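You operate a simulated robot arm through the tools that you are given. There is no shell and no other tool. Be economical: measure what you need, move in short steps, check, and stop when the job is done.

You run a simulated robot arm. Do the job below in one go: nothing can be reset, and whatever is moved stays where it is left.

## Task
Take the teal cap and put it on the top of the test bench. Put the steel cartridge from the top of the wooden bench in the yellow parts bin. Take the cap from the top of the steel table and put it on top of the gold brass vent there. Open the slotted guard. The order is free. Set down upright: teal cap, steel cartridge, cap. The slotted guard goes anticlockwise seen from above.

It is judged by the outcome, as a careful person would: the job done as asked, and still so three seconds after it is handed in. It fails if anything else is knocked over, pushed out of place, dropped, spilled or broken. Lids that push on must go on centred and level and be pressed home; caps that screw on are set level and turned clockwise until they are tight.

## Robot
A 7-joint arm with a fingered hand on a trunk, on a base that drives. Base frame: it is fixed to the floor where the robot stands at the start and does not move with it; the origin is under the middle of the robot, x ahead of it, y to its left, z up; the surface under the hand at the start is at about z = 0.88. Readings come in m, rad, newtons and seconds.
With the tool pointing down near the work surface it reaches from about 0.36 to 0.84 m from the robot's upright axis, wherever it stands. Its first joint turns from -2.007 to 2.007 rad. Places, roughly: brass vent (7x7x10 cm) [0.6, -7.1, 0.9]; cap (4x4x5 cm) [0.8, -7.4, 0.9]; slotted guard [-3.4, -4.9, 1]; steel cartridge [0.75, -0.25, 1]; teal cap (5x4x6 cm) [0.6, 0.2, 0.9]; top of the test bench (100x21 cm) [-2.58, 0.74, 0.9]; yellow parts bin inside (30x24 cm) [0.46, -0.38, 0.3]. Payload 5 kg.
The tool frame sits at the grasp point between the pads (the TCP): z along the fingers, y along the line on which they close. The tips reach 0.032 m beyond it. The gripper opens to 0.16 m. The gripper's body begins 0.089 m behind the TCP. The gripper is a hand of 4 fingers: y runs from the thumb to the fingers, the wrist lies at [0, 0, -0.267] in the tool frame, and closing takes about 1.5 s.
Orientation is that of the tool frame in the base frame, as [roll, pitch, yaw] about the fixed x, y, z axes, in that order (R = Rz(yaw) Ry(pitch) Rx(roll)). With the fingers straight down and closing along the base's y, the tool's x points along the base's -x, its y along +y and its z along -z.

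## Interface
- The arm moves only by the tool play_rows. Its argument "rows" is a list of rows, each a list of 6 numbers: the shift along the tool's x, y, z in m, then the turn, a rotation vector about the tool's x, y, z in rad. In form: [[x, y, z, ax, ay, az], ...]. A call has 1 to 20 rows; each row is the pose to reach, as a shift and turn from the pose commanded when the call began, along the tool's axes at that moment. "gripper" is the opening, from 0 (shut) to 1 (fully open), set as the call begins (left out, the last holds). Rows are played at 5 a second. More than 0.05 m and 0.15 rad between two rows, or a gripper value outside its range, and nothing of the call is played. Where a pose cannot be reached the arm comes as near as it can. A force on the tool above 40 N (or 10 N above the force at the start of the call, whichever is more), or a blocked arm, ends the call early, and 0.2 s more pass. Each finger travels about 0.108 m/s and halts on what it meets, pressing with about 34 N; the grip force reading is that of the motor and also rises with nothing between the fingers. The clock runs only during rows and for 0.2 s after the last one: add rows that repeat a pose to give the fingers time. The reply holds the time, the measured pose of the TCP, the force on the tool along the base axes, the opening and the grip force, in the units named above and with some noise, with the torque about the TCP (base axes, N m) and any sound that the robot's microphone picked up, and new pictures: "show" is both (left out), scene, wrist or none.
- Cameras (640 x 400 px; columns grow to the right, rows downward): "scene" is now at [0.0105, 0.1252, 1.6283]; the picture's right is [-0.32, -0.95, 0.00], its down [-0.62, 0.21, -0.76] and it looks along [0.72, -0.24, -0.65] (base axes); focal length 252 px, centre (320, 200). "wrist" rides on the gripper at [0.08, -0.004, -0.114] in the tool frame; the picture's right is [0.05, 1.00, 0.00], its down [-0.82, 0.04, -0.58] and it looks along [-0.58, 0.03, 0.82] (tool axes); focal length 265 px, centre (320, 200). There is no depth. A picture from a camera that has moved, and an enlarged one, comes with that camera's place and axes in the base frame and with its lens. The place of the scene camera against the robot may be out by one fixed shift of up to 0.018 m in any direction.
- raise_lower(by): slides the trunk up (or, below 0, down) by that many m; the arm and the scene camera ride with it, the base frame stays. It gives what a move gives, with no picture.
- base_move(legs): drives the robot by 1 to 6 legs, each [ahead, turn to the left] in m and rad, along the robot's own axes; the way and the turn of a leg run together, so that a leg with both is an arc; at most 1.5 m and 3.142 rad a leg. The arm and the cameras ride along, it lands a little off, and it stops where it bumps. It gives what a move gives, and a new picture of the scene camera.
- preshape(shape): the hand has 4 fingers and takes this shape, open, in about a second: jaw (thumb against the fingers, like two jaws); tri (thumb and two fingers); tip (a fingertip pinch); poke (one finger out to press); point (the index stretched); flat (the hand flat); cup (the hand cupped); fist (a fist). The gripper value then closes the fingers along that shape, each until it touches; the sizes above hold for jaw. It gives what a move gives, with no picture.
- head_to(pan, tilt): turns the head with the scene camera to pan (to the left, within 2.705 rad either way) and tilt (down, from -0.506 to 1.204), counted from straight ahead of the robot. It gives what a move gives, and a new picture of the scene camera.
- inspect(camera, box): a new picture of the part [left, top, right, bottom] of that camera's present view, enlarged. The clock stands still meanwhile.
- job_done(): hands the job in; it is judged then, once.

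Go step by step. Nothing tells you exact positions but the pictures and the camera data: compare them with the known pose of the tool, close in by small moves and look again before you grip or let go. The budget is 165 turns and 260 pictures, counting those below and the enlarged ones. Unless the task says otherwise, let go and move clear before handing in.

The tools are called after ">>>" as name(argument=value, ...) on one line, values as JSON. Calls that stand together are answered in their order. play_rows: Moves the arm, as the interface text tells. Its arguments: {"type":"object","properties":{"rows":{"type":"array","items":{"type":"array","items":{"type":"number"}}},"gripper":{"type":"number"},"show":{"type":"string","enum":["both","scene","wrist","none"]}},"required":["rows"]} The other tools are called the same way: raise_lower (by) slides the trunk up or down; preshape (shape) gives the hand a shape; base_move (legs) drives the base; head_to (pan, tilt) turns the head that bears the scene camera; inspect (camera, box) takes an enlarged picture of a part of a camera's view; job_done () hands the job in.

At the start:

```text
time: 0.0
eef_pos: [0.6156, -0.125, 1.1483]
orientation: [-3.141, 0.0, -3.142]
ft_force: [0.6, 0.4, -0.4]
torque: [-0.03, 0.01, 0.0]
grip_width: 0.1597
grip_force: 0.1
shape: jaw
trunk travel left (down, up): [-0.75, 0.24]
robot x, y, heading: [-0.0028, 0.0012, 0.0]
head pan, tilt: [-0.328, 0.707]
```

scene: 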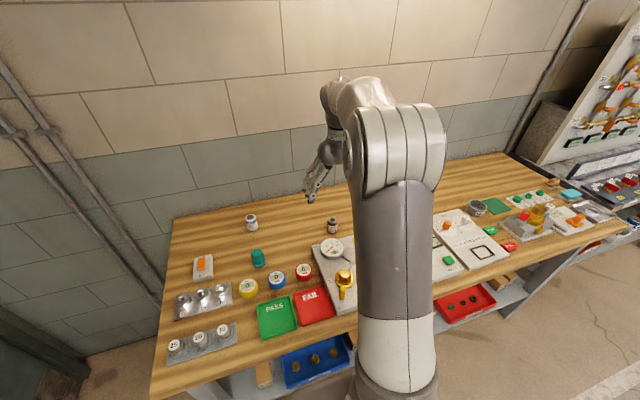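
wrist: 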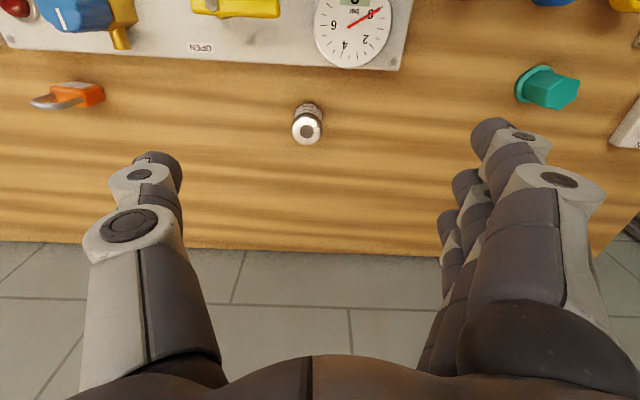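

I see two small vial-like objects, the teal cap, and a bench of devices. I'll look closer before doing anything.

>>> inspect(camera="scene", box=[150, 190, 370, 390])

>>> inspect(camera="wrist", box=[0, 0, 640, 200])

>>> head_to(pan=-0.8, tilt=0.9)

```text
2.00 times, centred on (260, 290) of scene
camera zoom: at [0.0105, 0.1252, 1.6283], right [-0.32, -0.95, 0.0], down [-0.62, 0.21, -0.76], along [0.72, -0.24, -0.65], focal length 505 px, centre (440, 20)
```

zoom: 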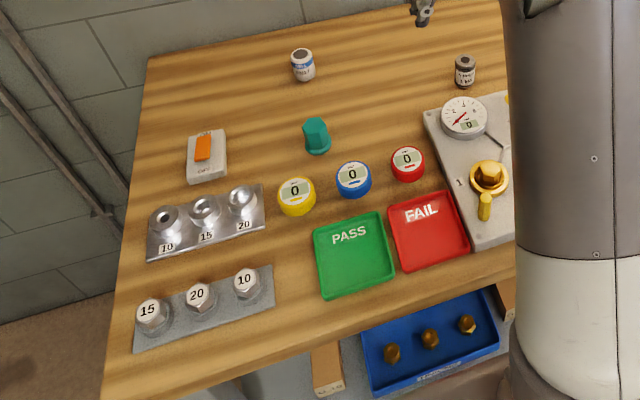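

```text
1.00 times, centred on (320, 100) of wrist (not enlarged: the box is as wide or as high as the picture)
camera zoom: at [0.5369, -0.1288, 1.2634], right [-0.05, 1.0, 0.0], down [0.82, 0.04, 0.58], along [0.58, 0.03, -0.82], focal length 265 px, centre (320, 300)
```

zoom: 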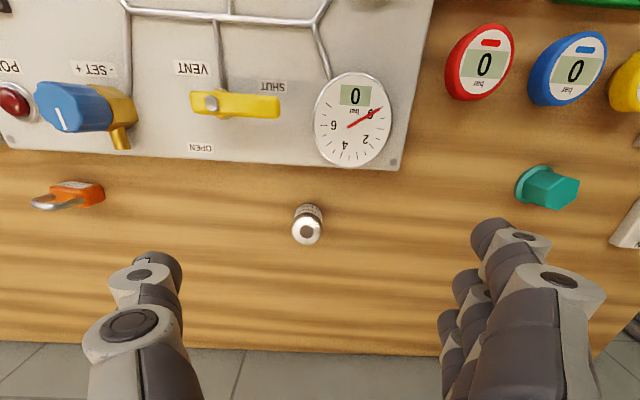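

```text
time: 0.9
eef_pos: [0.6172, -0.1244, 1.1495]
orientation: [-3.141, 0.0, -3.141]
ft_force: [-0.4, 0.0, -0.1]
torque: [0.03, -0.03, 0.0]
grip_width: 0.1596
grip_force: 0.0
shape: jaw
trunk travel left (down, up): [-0.75, 0.24]
robot x, y, heading: [-0.0002, 0.0023, -0.001]
head pan, tilt: [-0.799, 0.901]
camera scene: at [-0.017, 0.0984, 1.6128], right [-0.72, -0.7, 0.0], down [-0.55, 0.56, -0.62], along [0.43, -0.45, -0.78], focal length 252 px, centre (320, 200)
```

scene: 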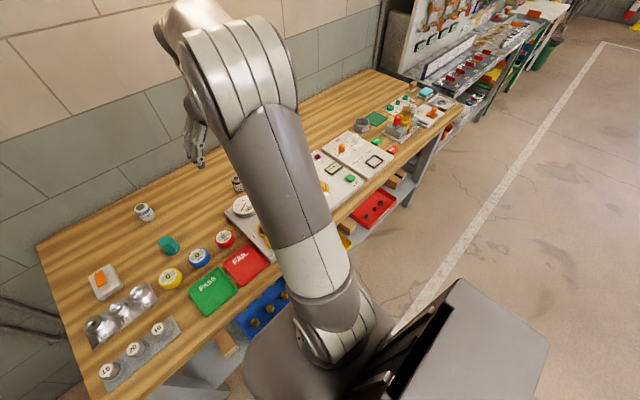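

There are two candidate vials; I'll read them up close, and look for the bins under the bench.

>>> inspect(camera="wrist", box=[270, 80, 350, 160])

>>> inspect(camera="scene", box=[120, 160, 260, 240])

>>> inspect(camera="scene", box=[310, 60, 470, 200])

```text
5.00 times, centred on (310, 120) of wrist
camera zoom: at [0.5369, -0.1288, 1.2634], right [-0.05, 1.0, 0.0], down [0.82, 0.04, 0.58], along [0.58, 0.03, -0.82], focal length 1327 px, centre (370, 600)
```

zoom: 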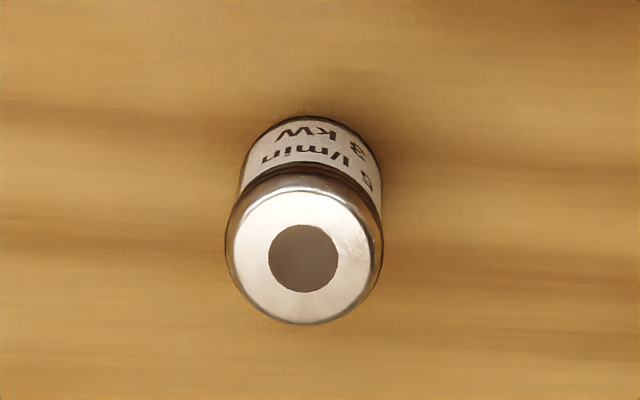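

```text
4.57 times, centred on (190, 200) of scene
camera zoom: at [-0.017, 0.0984, 1.6128], right [-0.72, -0.7, 0.0], down [-0.55, 0.56, -0.62], along [0.43, -0.45, -0.78], focal length 1154 px, centre (914, 200)
```

zoom: 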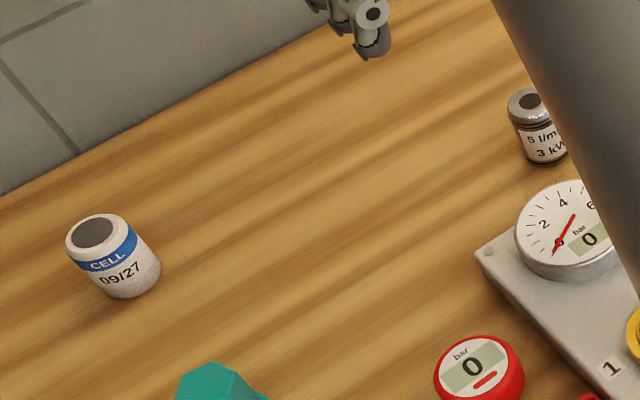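

```text
2.86 times, centred on (390, 130) of scene
camera zoom: at [-0.017, 0.0984, 1.6128], right [-0.72, -0.7, 0.0], down [-0.55, 0.56, -0.62], along [0.43, -0.45, -0.78], focal length 721 px, centre (120, 400)
```

zoom: 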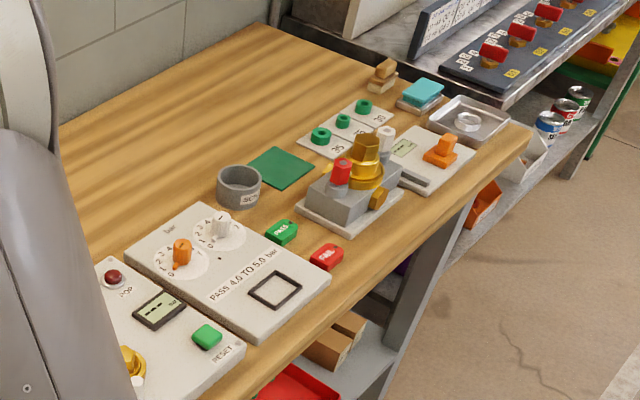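

The steel cartridge is the "5 l/min 3 kW" one near (0.64, -0.13). The bins are under the bench, so I'll back off to see them.

>>> base_move(legs=[[-0.7, 0]])

>>> head_to(pan=-0.3, tilt=0.7)

```text
time: 4.8
eef_pos: [-0.09, -0.1245, 1.1494]
orientation: [-3.14, 0.0, -3.141]
ft_force: [-0.6, -0.1, 0.2]
torque: [0.01, 0.0, -0.02]
grip_width: 0.1599
grip_force: 0.1
shape: jaw
trunk travel left (down, up): [-0.75, 0.24]
robot x, y, heading: [-0.705, 0.0013, 0.001]
head pan, tilt: [-0.799, 0.901]
camera scene: at [-0.7243, 0.0984, 1.6128], right [-0.72, -0.7, 0.0], down [-0.55, 0.56, -0.62], along [0.43, -0.45, -0.78], focal length 252 px, centre (320, 200)
```

scene: 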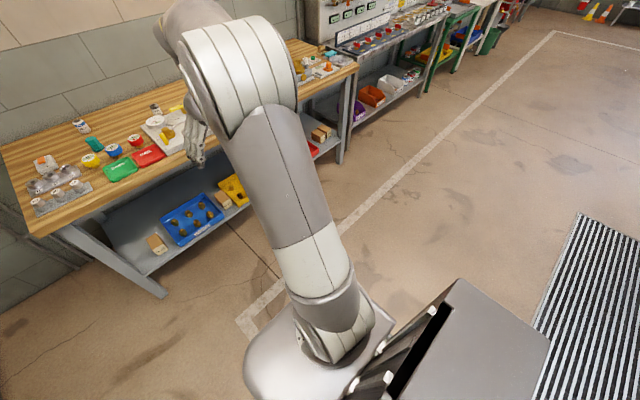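

```text
time: 5.7
eef_pos: [-0.0913, -0.1252, 1.1484]
orientation: [3.141, -0.001, -3.141]
ft_force: [0.0, -0.2, 0.0]
torque: [0.01, 0.0, 0.02]
grip_width: 0.1597
grip_force: 0.1
shape: jaw
trunk travel left (down, up): [-0.75, 0.24]
robot x, y, heading: [-0.7075, 0.0021, 0.001]
head pan, tilt: [-0.3, 0.7]
camera scene: at [-0.6953, 0.1273, 1.6289], right [-0.3, -0.96, 0.0], down [-0.62, 0.19, -0.76], along [0.73, -0.23, -0.64], focal length 252 px, centre (320, 200)
```

scene: 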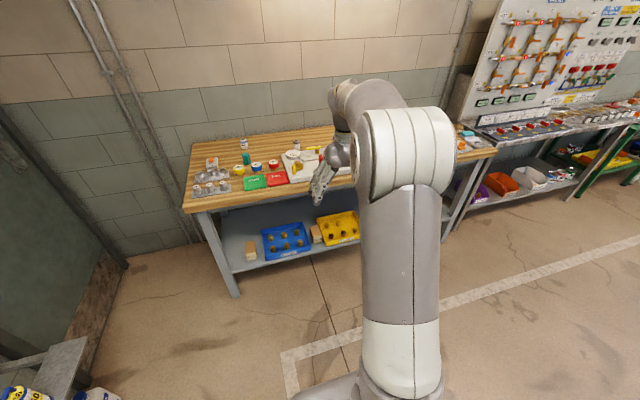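

>>> inspect(camera="scene", box=[200, 120, 360, 290])

```text
2.35 times, centred on (280, 205) of scene
camera zoom: at [-0.6953, 0.1273, 1.6289], right [-0.3, -0.96, 0.0], down [-0.62, 0.19, -0.76], along [0.73, -0.23, -0.64], focal length 594 px, centre (414, 188)
```

zoom: 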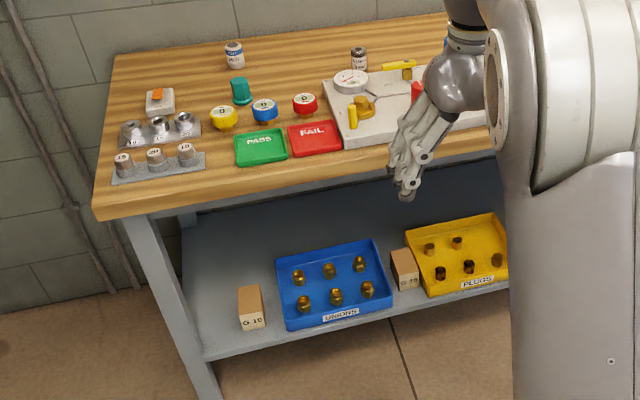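

The yellow "PLUGS" bin sits on the low shelf under the bench, so the cartridge must be held with a tilted hand. I'll flip the hand half a turn here in open space, so the wrist camera ends up on top.

>>> play_rows(rows=[[0, 0, 0, 0, 0, 0.15], [0, 0, 0, 0, 0, 0.3], [0, 0, 0, 0, 0, 0.45], [0, 0, 0, 0, 0, 0.6], [0, 0, 0, 0, 0, 0.75], [0, 0, 0, 0, 0, 0.9], [0, 0, 0, 0, 0, 1.05], [0, 0, 0, 0, 0, 1.2], [0, 0, 0, 0, 0, 1.35], [0, 0, 0, 0, 0, 1.5], [0, 0, 0, 0, 0, 1.57]], show="none")

>>> play_rows(rows=[[0, 0, 0, 0, 0, 0.15], [0, 0, 0, 0, 0, 0.3], [0, 0, 0, 0, 0, 0.45], [0, 0, 0, 0, 0, 0.6], [0, 0, 0, 0, 0, 0.75], [0, 0, 0, 0, 0, 0.9], [0, 0, 0, 0, 0, 1.05], [0, 0, 0, 0, 0, 1.2], [0, 0, 0, 0, 0, 1.35], [0, 0, 0, 0, 0, 1.5], [0, 0, 0, 0, 0, 1.57]], show="scene")

```text
time: 8.1
eef_pos: [-0.091, -0.1263, 1.1493]
orientation: [-3.14, -0.001, 1.57]
ft_force: [0.5, 0.0, -0.3]
torque: [0.01, 0.01, 0.0]
grip_width: 0.1599
grip_force: 0.0
shape: jaw
trunk travel left (down, up): [-0.75, 0.24]
robot x, y, heading: [-0.7081, -0.003, -0.003]
head pan, tilt: [-0.3, 0.7]
```

```text
time: 10.5
eef_pos: [-0.0903, -0.1243, 1.1483]
orientation: [3.142, 0.0, 0.0]
ft_force: [0.1, -0.8, 0.1]
torque: [-0.01, 0.03, 0.02]
grip_width: 0.1598
grip_force: 0.2
shape: jaw
trunk travel left (down, up): [-0.75, 0.24]
robot x, y, heading: [-0.7085, -0.0017, 0.001]
head pan, tilt: [-0.3, 0.7]
camera scene: at [-0.6953, 0.1275, 1.6289], right [-0.3, -0.96, 0.0], down [-0.62, 0.19, -0.76], along [0.73, -0.23, -0.64], focal length 252 px, centre (320, 200)
```

scene: 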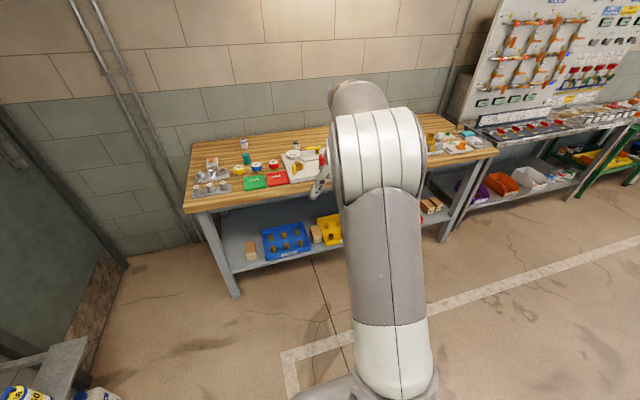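

The flip worked. Now I'll tilt the hand 45° forward.

>>> play_rows(rows=[[0, 0, 0, 0, 0.14, 0], [0, 0, 0, 0, 0.28, 0], [0, 0, 0, 0, 0.42, 0], [0, 0, 0, 0, 0.56, 0], [0, 0, 0, 0, 0.7, 0], [0, 0, 0, 0, 0.785, 0], [0, 0, 0, 0, 0.785, 0]], show="both")

```text
time: 12.1
eef_pos: [-0.0912, -0.1254, 1.1491]
orientation: [3.14, -0.787, 0.003]
ft_force: [0.0, -0.2, 0.2]
torque: [0.0, 0.0, -0.02]
grip_width: 0.1599
grip_force: 0.0
shape: jaw
trunk travel left (down, up): [-0.75, 0.24]
robot x, y, heading: [-0.7079, 0.0012, -0.003]
head pan, tilt: [-0.3, 0.7]
camera scene: at [-0.6953, 0.1274, 1.629], right [-0.3, -0.96, 0.0], down [-0.62, 0.19, -0.76], along [0.73, -0.23, -0.64], focal length 252 px, centre (320, 200)
camera wrist: at [-0.1132, -0.1204, 1.2868], right [0.04, -1.0, 0.04], down [-0.98, -0.04, -0.17], along [0.17, -0.03, -0.98], focal length 265 px, centre (320, 200)
```

scene: 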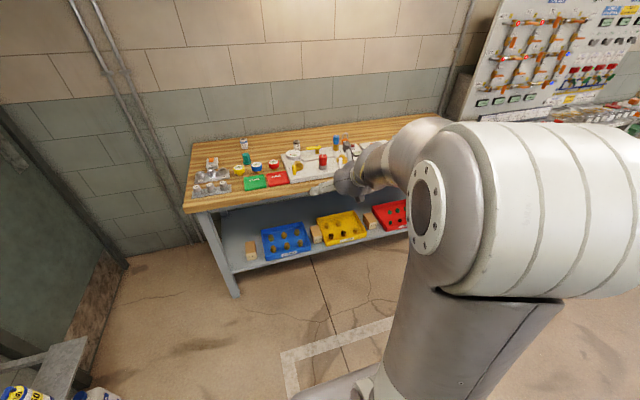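
wrist: 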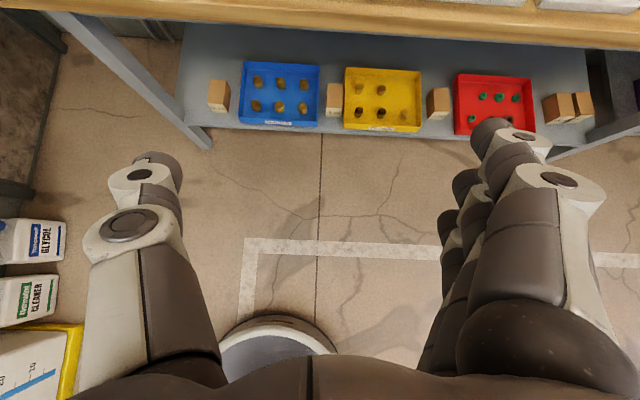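

>>> inspect(camera="wrist", box=[320, 50, 448, 140])

>>> inspect(camera="scene", box=[290, 190, 400, 260])

```text
4.44 times, centred on (384, 95) of wrist
camera zoom: at [-0.1132, -0.1204, 1.2868], right [0.04, -1.0, 0.04], down [-0.98, -0.04, -0.17], along [0.17, -0.03, -0.98], focal length 1180 px, centre (36, 667)
```

zoom: 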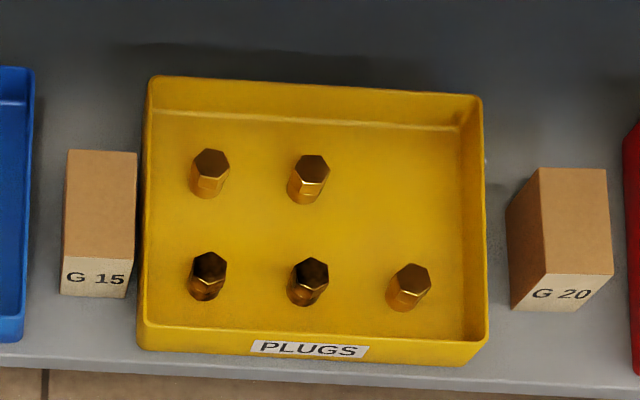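

```text
5.71 times, centred on (345, 225) of scene
camera zoom: at [-0.6953, 0.1274, 1.629], right [-0.3, -0.96, 0.0], down [-0.62, 0.19, -0.76], along [0.73, -0.23, -0.64], focal length 1442 px, centre (177, 57)
```

zoom: 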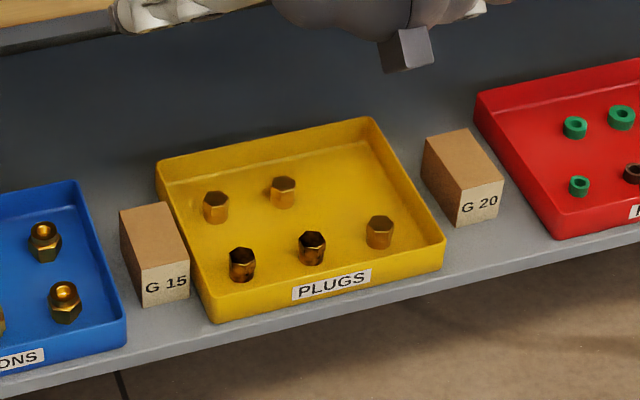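

The rear-right place of the yellow bin, about (0.51, -0.48), is free. I'll drive back to the bench to grasp the cartridge with the tilted hand.

>>> base_move(legs=[[0.62, 0]])

>>> play_rows(rows=[[0, 0, 0, 0, 0, 0]], show="wrist")

```text
time: 15.6
eef_pos: [0.5316, -0.127, 1.1491]
orientation: [-3.14, -0.785, 0.001]
ft_force: [0.1, -0.4, -0.2]
torque: [0.0, 0.0, 0.0]
grip_width: 0.1598
grip_force: 0.1
shape: jaw
trunk travel left (down, up): [-0.75, 0.24]
robot x, y, heading: [-0.0864, -0.0017, -0.003]
head pan, tilt: [-0.3, 0.7]
camera scene: at [-0.0726, 0.1265, 1.6289], right [-0.3, -0.95, 0.0], down [-0.62, 0.19, -0.76], along [0.73, -0.23, -0.64], focal length 252 px, centre (320, 200)
```

scene: 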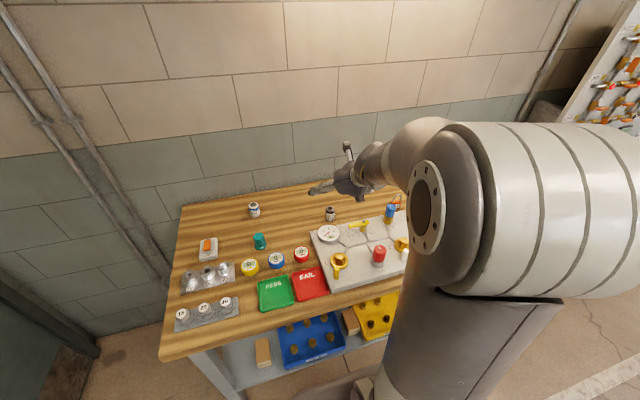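

```text
time: 16.0
eef_pos: [0.5302, -0.1273, 1.15]
orientation: [3.141, -0.785, 0.001]
ft_force: [0.1, -0.1, 0.3]
torque: [0.01, 0.0, 0.0]
grip_width: 0.1599
grip_force: 0.1
shape: jaw
trunk travel left (down, up): [-0.75, 0.24]
robot x, y, heading: [-0.0808, -0.0026, -0.004]
head pan, tilt: [-0.3, 0.7]
camera wrist: at [0.5085, -0.1228, 1.2868], right [0.04, -1.0, 0.04], down [-0.98, -0.04, -0.17], along [0.17, -0.03, -0.99], focal length 265 px, centre (320, 200)
```

wrist: 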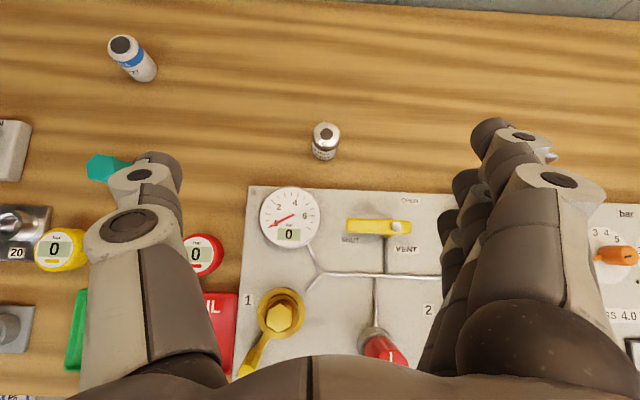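

>>> inspect(camera="wrist", box=[288, 100, 368, 180])

>>> inspect(camera="scene", box=[310, 190, 350, 230])

```text
5.00 times, centred on (328, 140) of wrist
camera zoom: at [0.5085, -0.1228, 1.2868], right [0.04, -1.0, 0.04], down [-0.98, -0.04, -0.17], along [0.17, -0.03, -0.99], focal length 1327 px, centre (280, 500)
```

zoom: 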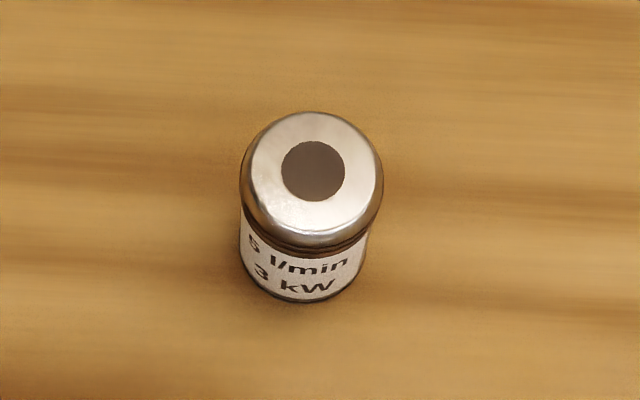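

```text
10.00 times, centred on (330, 210) of scene
camera zoom: at [-0.0731, 0.1265, 1.629], right [-0.3, -0.95, 0.0], down [-0.61, 0.19, -0.76], along [0.73, -0.23, -0.64], focal length 2523 px, centre (220, 100)
```

zoom: 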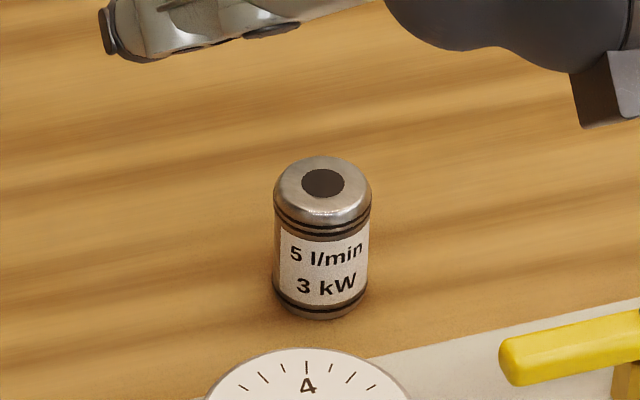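

The cartridge stands at about (0.662, -0.140), with its top at z 0.937 and a diameter of about 4 cm. I'll come in along the tilted axis and stop 8 cm short.

>>> play_rows(rows=[[-0.03, 0.007, 0.035, 0, 0, 0], [-0.062, 0.013, 0.07, 0, 0, 0], [-0.062, 0.013, 0.11, 0, 0, 0], [-0.062, 0.013, 0.15, 0, 0, 0], [-0.062, 0.013, 0.17, 0, 0, 0], [-0.062, 0.013, 0.17, 0, 0, 0]], gripper=0.6)

```text
time: 17.4
eef_pos: [0.6062, -0.1406, 0.9864]
orientation: [-3.141, -0.785, 0.0]
ft_force: [-0.7, 0.0, 0.3]
torque: [0.02, -0.02, 0.0]
grip_width: 0.0964
grip_force: 0.1
shape: jaw
trunk travel left (down, up): [-0.75, 0.24]
robot x, y, heading: [-0.0866, -0.0017, -0.002]
head pan, tilt: [-0.3, 0.7]
camera scene: at [-0.0733, 0.1265, 1.629], right [-0.3, -0.95, 0.0], down [-0.61, 0.19, -0.76], along [0.73, -0.23, -0.64], focal length 252 px, centre (320, 200)
camera wrist: at [0.5843, -0.136, 1.1236], right [0.04, -1.0, 0.04], down [-0.98, -0.04, -0.17], along [0.17, -0.03, -0.99], focal length 265 px, centre (320, 200)
```

scene: 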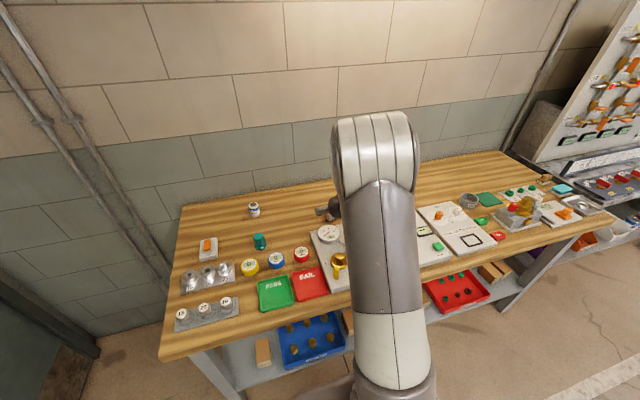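
wrist: 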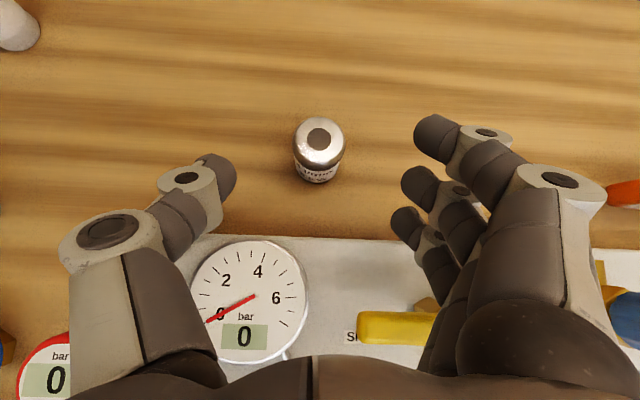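

The cartridge is centred between the thumb and the fingers, so I'll advance the last 8 cm.

>>> play_rows(rows=[[0, 0, 0.03, 0, 0, 0], [0, 0, 0.055, 0, 0, 0], [0, 0, 0.07, 0, 0, 0], [0, 0, 0.079, 0, 0, 0], [0, 0, 0.079, 0, 0, 0]], show="wrist")

```text
time: 18.6
eef_pos: [0.6632, -0.14, 0.9284]
orientation: [-3.141, -0.784, 0.0]
ft_force: [0.3, -0.3, 1.8]
torque: [-0.09, 0.0, -0.02]
grip_width: 0.0962
grip_force: 0.0
shape: jaw
trunk travel left (down, up): [-0.75, 0.24]
robot x, y, heading: [-0.0851, -0.0013, -0.002]
head pan, tilt: [-0.3, 0.7]
camera wrist: at [0.6405, -0.1359, 1.0669], right [0.04, -1.0, 0.04], down [-0.98, -0.04, -0.17], along [0.17, -0.03, -0.99], focal length 265 px, centre (320, 200)
```

wrist: 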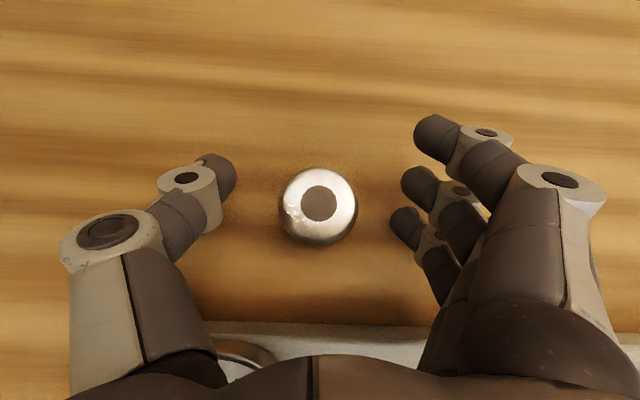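

The alignment is good, with a slight touch on the bench. I'll lift 4 mm and close.

>>> play_rows(rows=[[0.003, 0, -0.003, 0, 0, 0]], show="none")

>>> play_rows(rows=[[0, 0, 0, 0, 0, 0], [0, 0, 0, 0, 0, 0], [0, 0, 0, 0, 0, 0], [0, 0, 0, 0, 0, 0], [0, 0, 0, 0, 0, 0], [0, 0, 0, 0, 0, 0], [0, 0, 0, 0, 0, 0], [0, 0, 0, 0, 0, 0]], gripper=0, show="wrist")

```text
time: 19.0
eef_pos: [0.6636, -0.1409, 0.9328]
orientation: [-3.141, -0.785, 0.0]
ft_force: [0.2, -0.3, 0.0]
torque: [-0.01, 0.0, 0.0]
grip_width: 0.0964
grip_force: 0.0
shape: jaw
trunk travel left (down, up): [-0.75, 0.24]
robot x, y, heading: [-0.083, 0.002, -0.004]
head pan, tilt: [-0.3, 0.7]
```

```text
time: 20.8
eef_pos: [0.6633, -0.1398, 0.9337]
orientation: [3.141, -0.787, 0.0]
ft_force: [2.0, 1.7, 8.9]
torque: [-0.09, 0.06, 0.02]
grip_width: 0.0171
grip_force: 34.2
shape: jaw
trunk travel left (down, up): [-0.75, 0.24]
robot x, y, heading: [-0.0833, -0.0032, -0.002]
head pan, tilt: [-0.3, 0.7]
camera wrist: at [0.6403, -0.1356, 1.0721], right [0.04, -1.0, 0.04], down [-0.98, -0.04, -0.17], along [0.17, -0.03, -0.98], focal length 265 px, centre (320, 200)
```

wrist: 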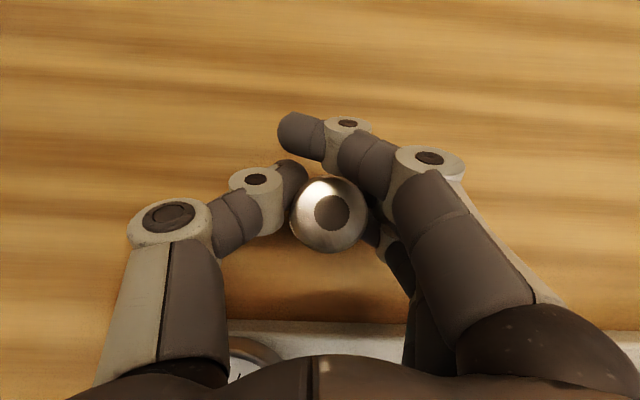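

The cartridge is held between the thumb and the fingers, with perhaps a slight tilt. I'll lift a little and check.

>>> play_rows(rows=[[0.015, 0, -0.015, 0, 0, 0], [0.035, 0, -0.035, 0, 0, 0], [0.06, 0, -0.06, 0, 0, 0], [0.06, 0, -0.06, 0, 0, 0]], show="wrist")

>>> inspect(camera="wrist", box=[260, 140, 400, 280])

>>> inspect(camera="scene", box=[300, 170, 350, 220])

```text
time: 21.8
eef_pos: [0.6625, -0.1398, 1.0184]
orientation: [-3.141, -0.785, 0.001]
ft_force: [0.0, 1.1, -0.1]
torque: [0.03, -0.01, -0.02]
grip_width: 0.0089
grip_force: 34.2
shape: jaw
trunk travel left (down, up): [-0.75, 0.24]
robot x, y, heading: [-0.0841, -0.001, 0.001]
head pan, tilt: [-0.3, 0.7]
camera wrist: at [0.6406, -0.1358, 1.1558], right [0.04, -1.0, 0.04], down [-0.99, -0.04, -0.17], along [0.17, -0.03, -0.99], focal length 265 px, centre (320, 200)
```

wrist: 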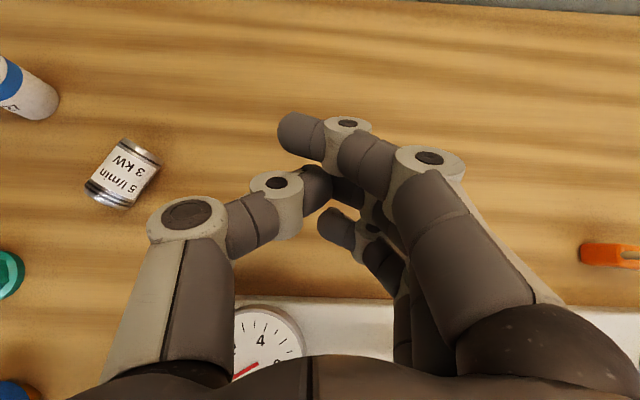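

```text
2.86 times, centred on (330, 210) of wrist
camera zoom: at [0.6406, -0.1358, 1.1558], right [0.04, -1.0, 0.04], down [-0.99, -0.04, -0.17], along [0.17, -0.03, -0.99], focal length 758 px, centre (291, 171)
```

zoom: 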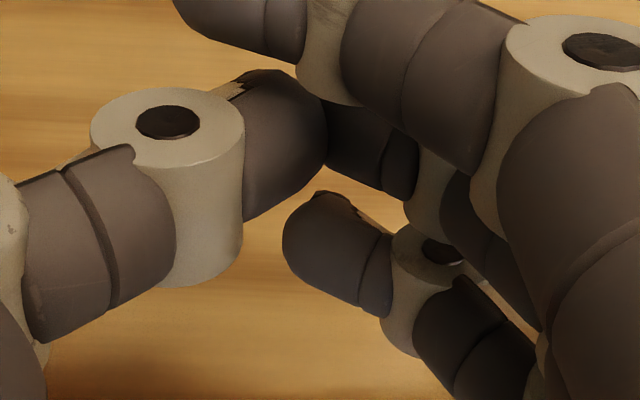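

```text
8.00 times, centred on (325, 195) of scene
camera zoom: at [-0.0729, 0.1264, 1.6289], right [-0.3, -0.95, 0.0], down [-0.61, 0.19, -0.76], along [0.73, -0.23, -0.64], focal length 2019 px, centre (280, 240)
```

zoom: 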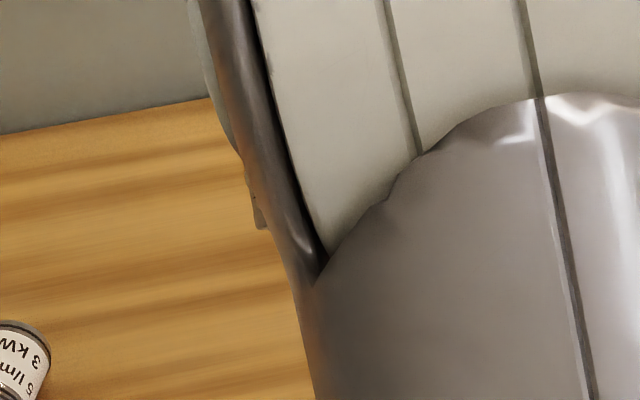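

The cartridge slipped out and is now lying on its side on the bench, with nothing else touched. Lying down suits a crosswise grasp, and it can be turned upright in the air, so I'll look at where it is.

>>> play_rows(rows=[[0.03, 0, -0.03, 0, 0, 0], [0.03, -0.04, -0.03, 0, 0, 0], [0.03, -0.08, -0.03, 0, 0, 0], [0.03, -0.12, -0.03, 0, 0, 0], [0.03, -0.16, -0.03, 0, 0, 0], [0.03, -0.16, -0.03, 0, 0, 0]], gripper=1, show="wrist")

>>> inspect(camera="wrist", box=[240, 60, 400, 220])

```text
time: 23.2
eef_pos: [0.6631, 0.0202, 1.0607]
orientation: [-3.141, -0.787, -0.002]
ft_force: [0.2, -0.4, 0.7]
torque: [-0.02, -0.02, 0.02]
grip_width: 0.1601
grip_force: 0.0
shape: jaw
trunk travel left (down, up): [-0.75, 0.24]
robot x, y, heading: [-0.084, -0.0024, -0.005]
head pan, tilt: [-0.3, 0.7]
camera wrist: at [0.6406, 0.0237, 1.1987], right [0.03, -1.0, 0.04], down [-0.98, -0.04, -0.17], along [0.17, -0.03, -0.99], focal length 265 px, centre (320, 200)
```

wrist: 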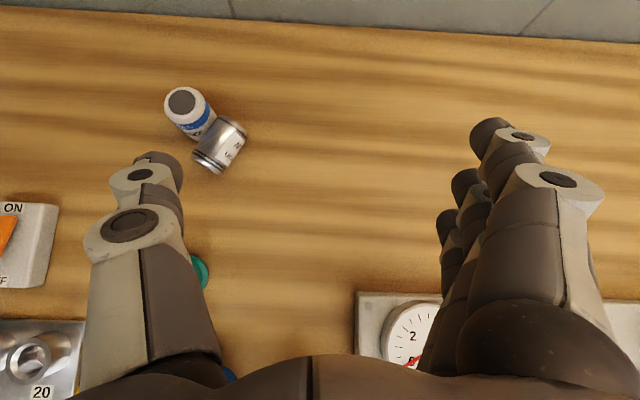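

```text
2.50 times, centred on (320, 140) of wrist
camera zoom: at [0.6406, 0.0237, 1.1987], right [0.03, -1.0, 0.04], down [-0.98, -0.04, -0.17], along [0.17, -0.03, -0.99], focal length 664 px, centre (320, 350)
```

zoom: 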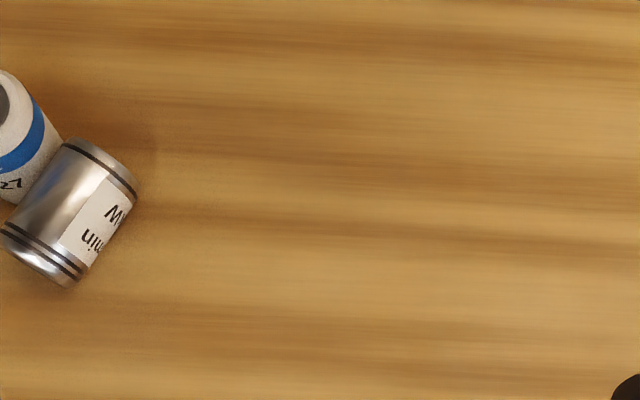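

It has rolled up against the white CELL, so I'll check that neither has been disturbed.

>>> play_rows(rows=[[0, 0, 0, 0, 0, 0], [0, 0, 0, 0, 0, 0]], show="scene")

>>> inspect(camera="wrist", box=[140, 60, 300, 200])

>>> inspect(camera="scene", box=[220, 180, 320, 260])

```text
time: 23.8
eef_pos: [0.6627, 0.0204, 1.0604]
orientation: [-3.142, -0.786, -0.001]
ft_force: [0.0, -0.1, -0.3]
torque: [-0.01, 0.02, -0.03]
grip_width: 0.1602
grip_force: 0.0
shape: jaw
trunk travel left (down, up): [-0.75, 0.24]
robot x, y, heading: [-0.0833, 0.0005, -0.003]
head pan, tilt: [-0.3, 0.7]
camera scene: at [-0.0732, 0.1265, 1.629], right [-0.3, -0.95, 0.0], down [-0.61, 0.19, -0.76], along [0.73, -0.23, -0.64], focal length 252 px, centre (320, 200)
```

scene: 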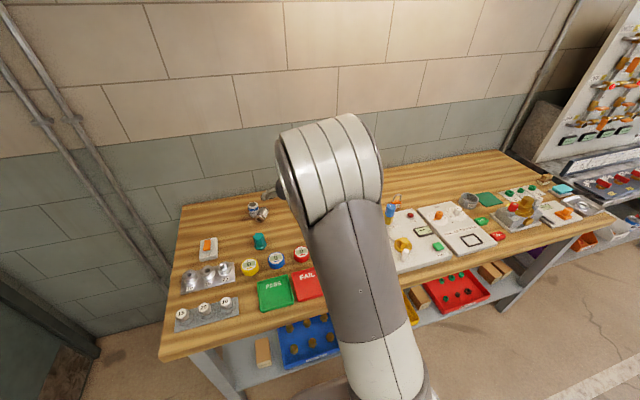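

```text
2.86 times, centred on (220, 130) of wrist
camera zoom: at [0.6407, 0.0245, 1.1985], right [0.04, -1.0, 0.04], down [-0.98, -0.04, -0.17], along [0.17, -0.03, -0.99], focal length 758 px, centre (606, 400)
```

zoom: 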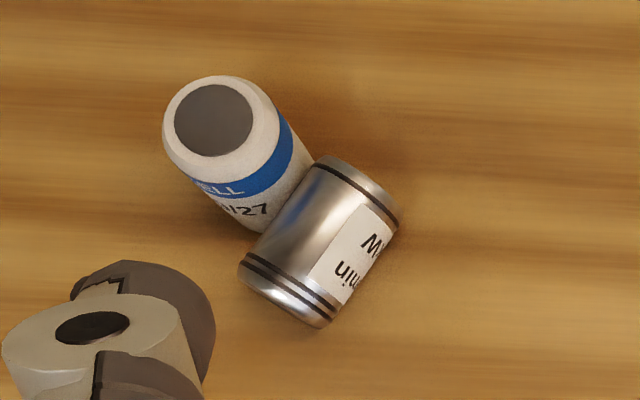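

```text
5.00 times, centred on (270, 220) of scene
camera zoom: at [-0.0732, 0.1265, 1.629], right [-0.3, -0.95, 0.0], down [-0.61, 0.19, -0.76], along [0.73, -0.23, -0.64], focal length 1262 px, centre (570, 100)
```

zoom: 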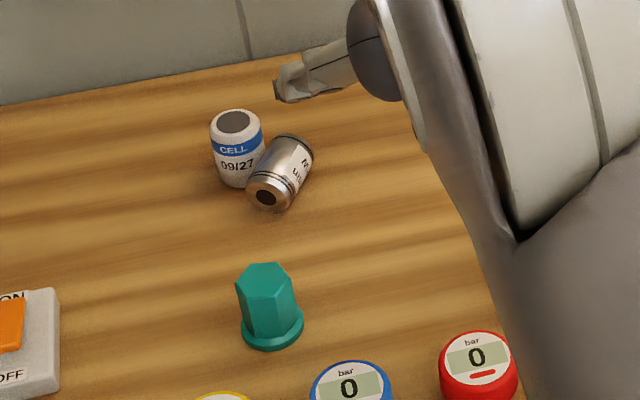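

The CELL hasn't moved, and the cartridge lies against it, centred near (0.751, 0.133) with its axis at about -28°. I'll pinch it by its ends, slide it clear of the CELL, then regrasp. First I'll set the hand vertical and turn it.

>>> play_rows(rows=[[0, 0, 0, 0, -0.14, 0], [0, 0, 0, 0, -0.28, 0], [0, 0, 0, 0, -0.42, 0], [0, 0, 0, 0, -0.56, 0], [0, 0, 0, 0, -0.7, 0], [0, 0, 0, 0, -0.785, 0], [0, 0, 0, 0, -0.785, 0]], show="none")

>>> play_rows(rows=[[0, 0, 0, 0, 0, -0.15], [0, 0, 0, 0, 0, -0.3], [0, 0, 0, 0, 0, -0.45], [0, 0, 0, 0, 0, -0.6], [0, 0, 0, 0, 0, -0.75], [0, 0, 0, 0, 0, -0.9], [0, 0, 0, 0, 0, -1.05], [0, 0, 0, 0, 0, -1.075], [0, 0, 0, 0, 0, -1.075]], show="wrist")

```text
time: 25.4
eef_pos: [0.664, 0.0208, 1.0615]
orientation: [-3.141, 0.0, -0.004]
ft_force: [0.4, -0.6, 0.0]
torque: [-0.02, -0.01, 0.0]
grip_width: 0.16
grip_force: 0.0
shape: jaw
trunk travel left (down, up): [-0.75, 0.24]
robot x, y, heading: [-0.0811, -0.0008, -0.005]
head pan, tilt: [-0.3, 0.7]
```

```text
time: 27.4
eef_pos: [0.6627, 0.02, 1.0616]
orientation: [3.141, 0.0, 1.075]
ft_force: [-0.4, 0.3, 0.0]
torque: [-0.02, 0.03, 0.03]
grip_width: 0.1601
grip_force: 0.1
shape: jaw
trunk travel left (down, up): [-0.75, 0.24]
robot x, y, heading: [-0.0839, -0.0003, -0.005]
head pan, tilt: [-0.3, 0.7]
camera wrist: at [0.6988, 0.0925, 1.1748], right [0.9, -0.43, 0.0], down [-0.35, -0.74, 0.58], along [-0.25, -0.52, -0.82], focal length 265 px, centre (320, 200)
```

wrist: 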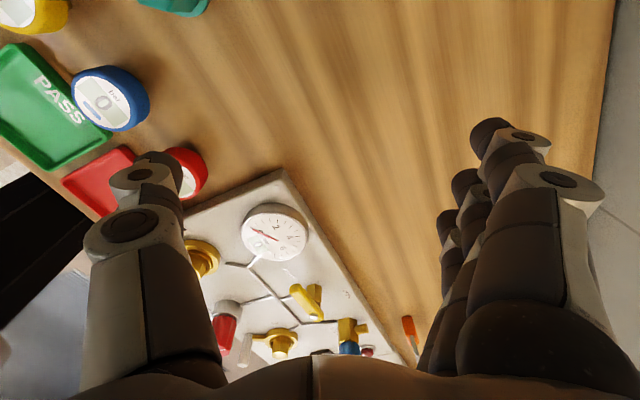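

I'll drive a bit closer for reach.

>>> base_move(legs=[[0.1, 0]])

```text
time: 28.6
eef_pos: [0.7643, 0.0191, 1.0597]
orientation: [-3.139, 0.002, 1.076]
ft_force: [-0.2, -0.2, -0.4]
torque: [-0.05, 0.03, -0.01]
grip_width: 0.1598
grip_force: 0.1
shape: jaw
trunk travel left (down, up): [-0.75, 0.24]
robot x, y, heading: [0.0132, -0.0004, -0.002]
head pan, tilt: [-0.3, 0.7]
camera scene: at [0.0286, 0.1264, 1.6289], right [-0.3, -0.95, 0.0], down [-0.62, 0.19, -0.76], along [0.73, -0.23, -0.65], focal length 252 px, centre (320, 200)
```

scene: 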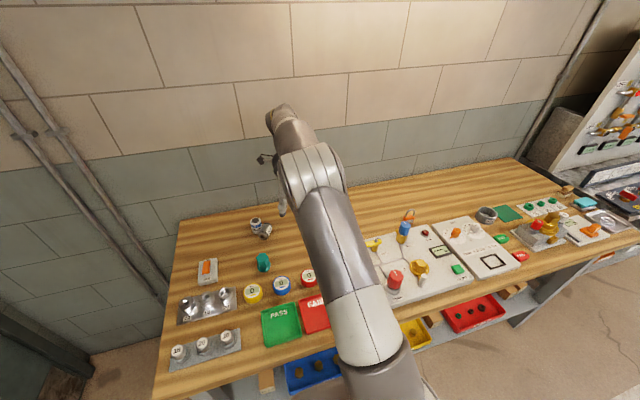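

>>> play_rows(rows=[[0.03, -0.024, 0, 0, 0, 0], [0.06, -0.048, 0, 0, 0, 0], [0.082, -0.066, 0.01, 0, 0, 0], [0.082, -0.066, 0.01, 0, 0, 0]], gripper=0.75)

>>> inspect(camera="scene", box=[220, 150, 340, 250])

```text
time: 29.6
eef_pos: [0.7434, 0.1237, 1.0502]
orientation: [3.141, 0.0, 1.073]
ft_force: [0.1, -0.2, -0.2]
torque: [0.01, -0.01, -0.02]
grip_width: 0.1205
grip_force: 0.1
shape: jaw
trunk travel left (down, up): [-0.75, 0.24]
robot x, y, heading: [0.0163, 0.0064, 0.002]
head pan, tilt: [-0.3, 0.7]
camera scene: at [0.0268, 0.1262, 1.629], right [-0.3, -0.95, 0.0], down [-0.61, 0.19, -0.76], along [0.73, -0.23, -0.64], focal length 252 px, centre (320, 200)
camera wrist: at [0.7801, 0.1968, 1.1644], right [0.9, -0.43, 0.0], down [-0.35, -0.74, 0.58], along [-0.25, -0.52, -0.82], focal length 265 px, centre (320, 200)
```

scene: 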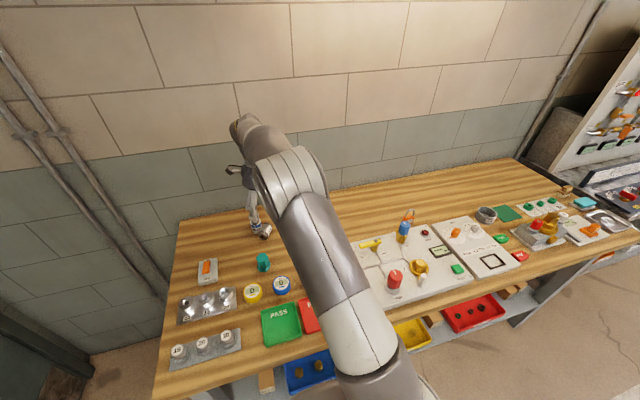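
wrist: 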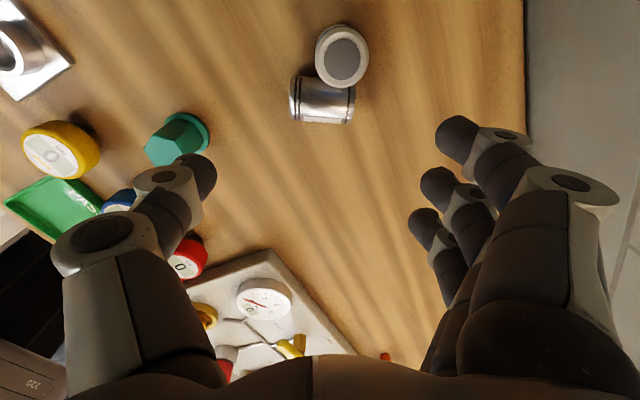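

```text
4.00 times, centred on (280, 200) of scene
camera zoom: at [0.0268, 0.1262, 1.629], right [-0.3, -0.95, 0.0], down [-0.61, 0.19, -0.76], along [0.73, -0.23, -0.64], focal length 1009 px, centre (480, 200)
```

zoom: 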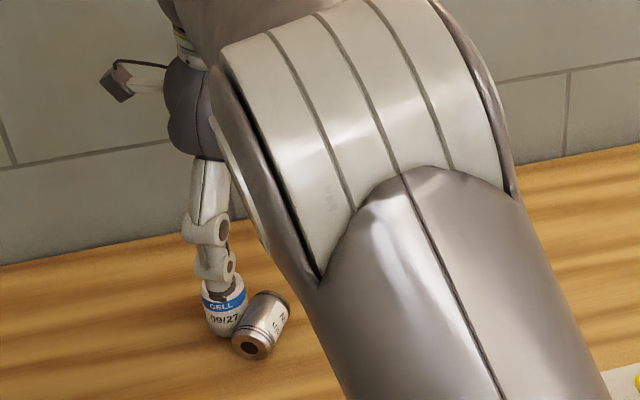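

The view confirms the cartridge at (0.752, 0.135), lined up between the thumb and the fingers, with the CELL to the side. I'll go down to pinch the ends.

>>> play_rows(rows=[[0, 0.002, 0.04, 0, 0, 0.03], [0, 0.002, 0.08, 0, 0, 0.03], [0, 0.002, 0.11, 0, 0, 0.03], [0, 0.002, 0.125, 0, 0, 0.03], [0, 0.002, 0.125, 0, 0, 0.03]], show="wrist")

```text
time: 30.8
eef_pos: [0.7465, 0.1215, 0.9257]
orientation: [3.141, 0.0, 1.045]
ft_force: [0.2, 0.1, 0.9]
torque: [0.01, 0.01, -0.01]
grip_width: 0.1204
grip_force: 0.1
shape: jaw
trunk travel left (down, up): [-0.75, 0.24]
robot x, y, heading: [0.0149, -0.0005, -0.004]
head pan, tilt: [-0.3, 0.7]
camera wrist: at [0.7841, 0.1937, 1.0393], right [0.89, -0.46, 0.0], down [-0.37, -0.73, 0.58], along [-0.26, -0.51, -0.82], focal length 265 px, centre (320, 200)
```

wrist: 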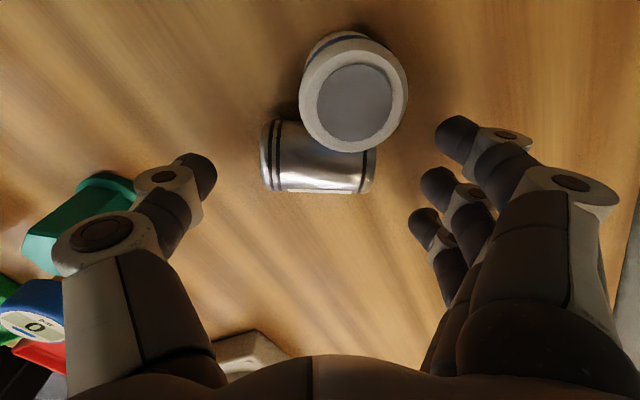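

Alignment is clean and clear of the CELL. I'll close lightly on the ends, then look.

>>> play_rows(rows=[[0, 0, 0, 0, 0, 0], [0, 0, 0, 0, 0, 0], [0, 0, 0, 0, 0, 0], [0, 0, 0, 0, 0, 0], [0, 0, 0, 0, 0, 0]], gripper=0.35, show="wrist")

```text
time: 31.9
eef_pos: [0.7463, 0.1218, 0.9263]
orientation: [-3.14, 0.0, 1.044]
ft_force: [-0.9, -0.2, 0.0]
torque: [0.06, -0.01, 0.03]
grip_width: 0.0577
grip_force: 0.0
shape: jaw
trunk travel left (down, up): [-0.75, 0.24]
robot x, y, heading: [0.0184, -0.0004, -0.001]
head pan, tilt: [-0.3, 0.7]
camera wrist: at [0.784, 0.1938, 1.0395], right [0.89, -0.46, 0.0], down [-0.37, -0.73, 0.58], along [-0.26, -0.51, -0.82], focal length 265 px, centre (320, 200)
```

wrist: 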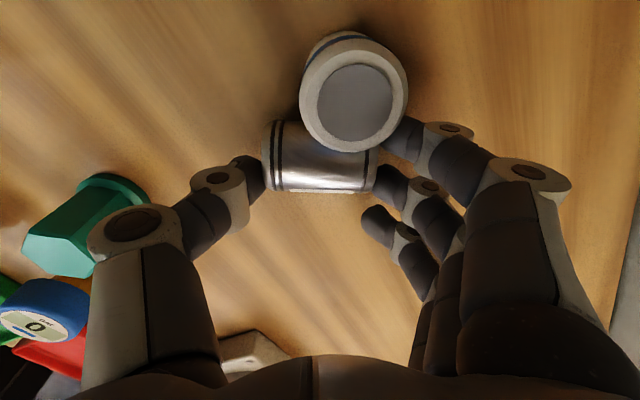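

>>> play_rows(rows=[[0, 0, 0, 0, 0, 0], [0, 0, 0, 0, 0, 0], [0, 0, 0, 0, 0, 0]], gripper=0.28, show="wrist")

```text
time: 32.8
eef_pos: [0.7451, 0.1221, 0.9255]
orientation: [3.14, 0.001, 1.044]
ft_force: [-1.5, -0.7, 1.2]
torque: [-0.06, 0.03, -0.02]
grip_width: 0.0414
grip_force: 33.8
shape: jaw
trunk travel left (down, up): [-0.75, 0.24]
robot x, y, heading: [0.0162, 0.0004, -0.002]
head pan, tilt: [-0.3, 0.7]
camera wrist: at [0.7839, 0.1938, 1.0395], right [0.89, -0.46, 0.0], down [-0.37, -0.73, 0.58], along [-0.26, -0.51, -0.82], focal length 265 px, centre (320, 200)
```

wrist: 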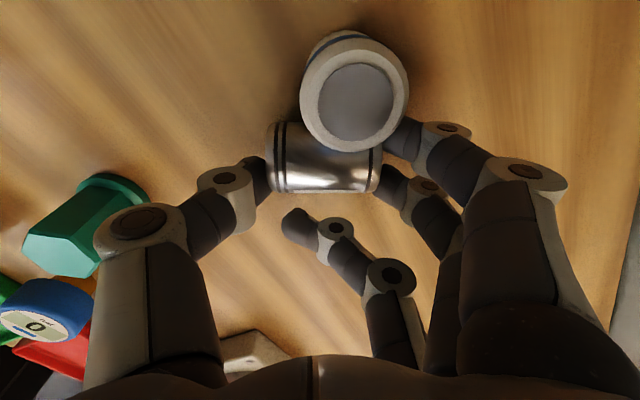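

The ends are held by the thumb, index and middle fingers. I'll move straight away from the CELL by 10 cm and set the cartridge down lying.

>>> play_rows(rows=[[-0.01, 0, 0, 0, 0, 0], [-0.03, 0, -0.008, 0, 0, 0], [-0.06, 0, -0.01, 0, 0, 0], [-0.1, 0, -0.01, 0, 0, 0], [-0.11, 0, -0.001, 0, 0, 0], [-0.11, 0, -0.001, 0, 0, 0]], show="wrist")

```text
time: 34.1
eef_pos: [0.692, 0.0265, 0.9265]
orientation: [3.141, 0.0, 1.046]
ft_force: [0.9, 0.1, -2.5]
torque: [-0.04, 0.06, -0.01]
grip_width: 0.0407
grip_force: 33.7
shape: jaw
trunk travel left (down, up): [-0.75, 0.24]
robot x, y, heading: [0.0146, 0.0024, -0.001]
head pan, tilt: [-0.3, 0.7]
camera wrist: at [0.7292, 0.0988, 1.0401], right [0.89, -0.46, 0.0], down [-0.37, -0.73, 0.58], along [-0.26, -0.51, -0.82], focal length 265 px, centre (320, 200)
```

wrist: 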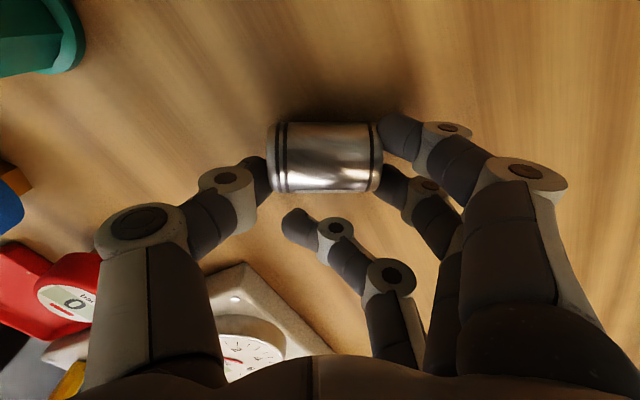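

>>> play_rows(rows=[[0, 0, 0.001, 0, 0, 0], [0, 0, 0.001, 0, 0, 0], [0, 0, 0.001, 0, 0, 0], [0, 0, 0.001, 0, 0, 0]], gripper=0.7, show="wrist")

```text
time: 35.1
eef_pos: [0.6917, 0.0269, 0.9249]
orientation: [-3.141, -0.002, 1.045]
ft_force: [-0.1, 0.3, 0.5]
torque: [0.0, -0.01, 0.03]
grip_width: 0.1118
grip_force: 0.0
shape: jaw
trunk travel left (down, up): [-0.75, 0.24]
robot x, y, heading: [0.0089, -0.0047, -0.006]
head pan, tilt: [-0.3, 0.7]
camera wrist: at [0.7289, 0.099, 1.0393], right [0.89, -0.46, 0.0], down [-0.37, -0.73, 0.58], along [-0.26, -0.51, -0.82], focal length 265 px, centre (320, 200)
```

wrist: 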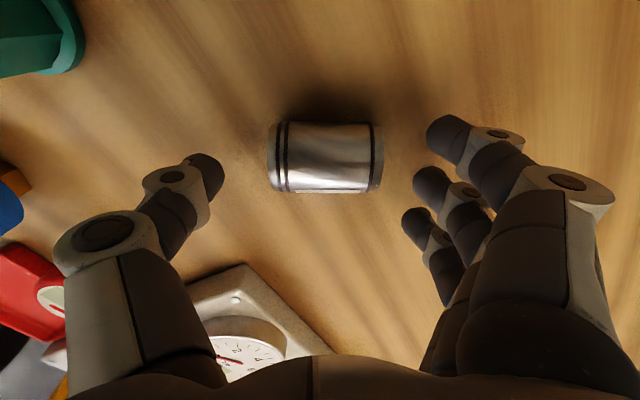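

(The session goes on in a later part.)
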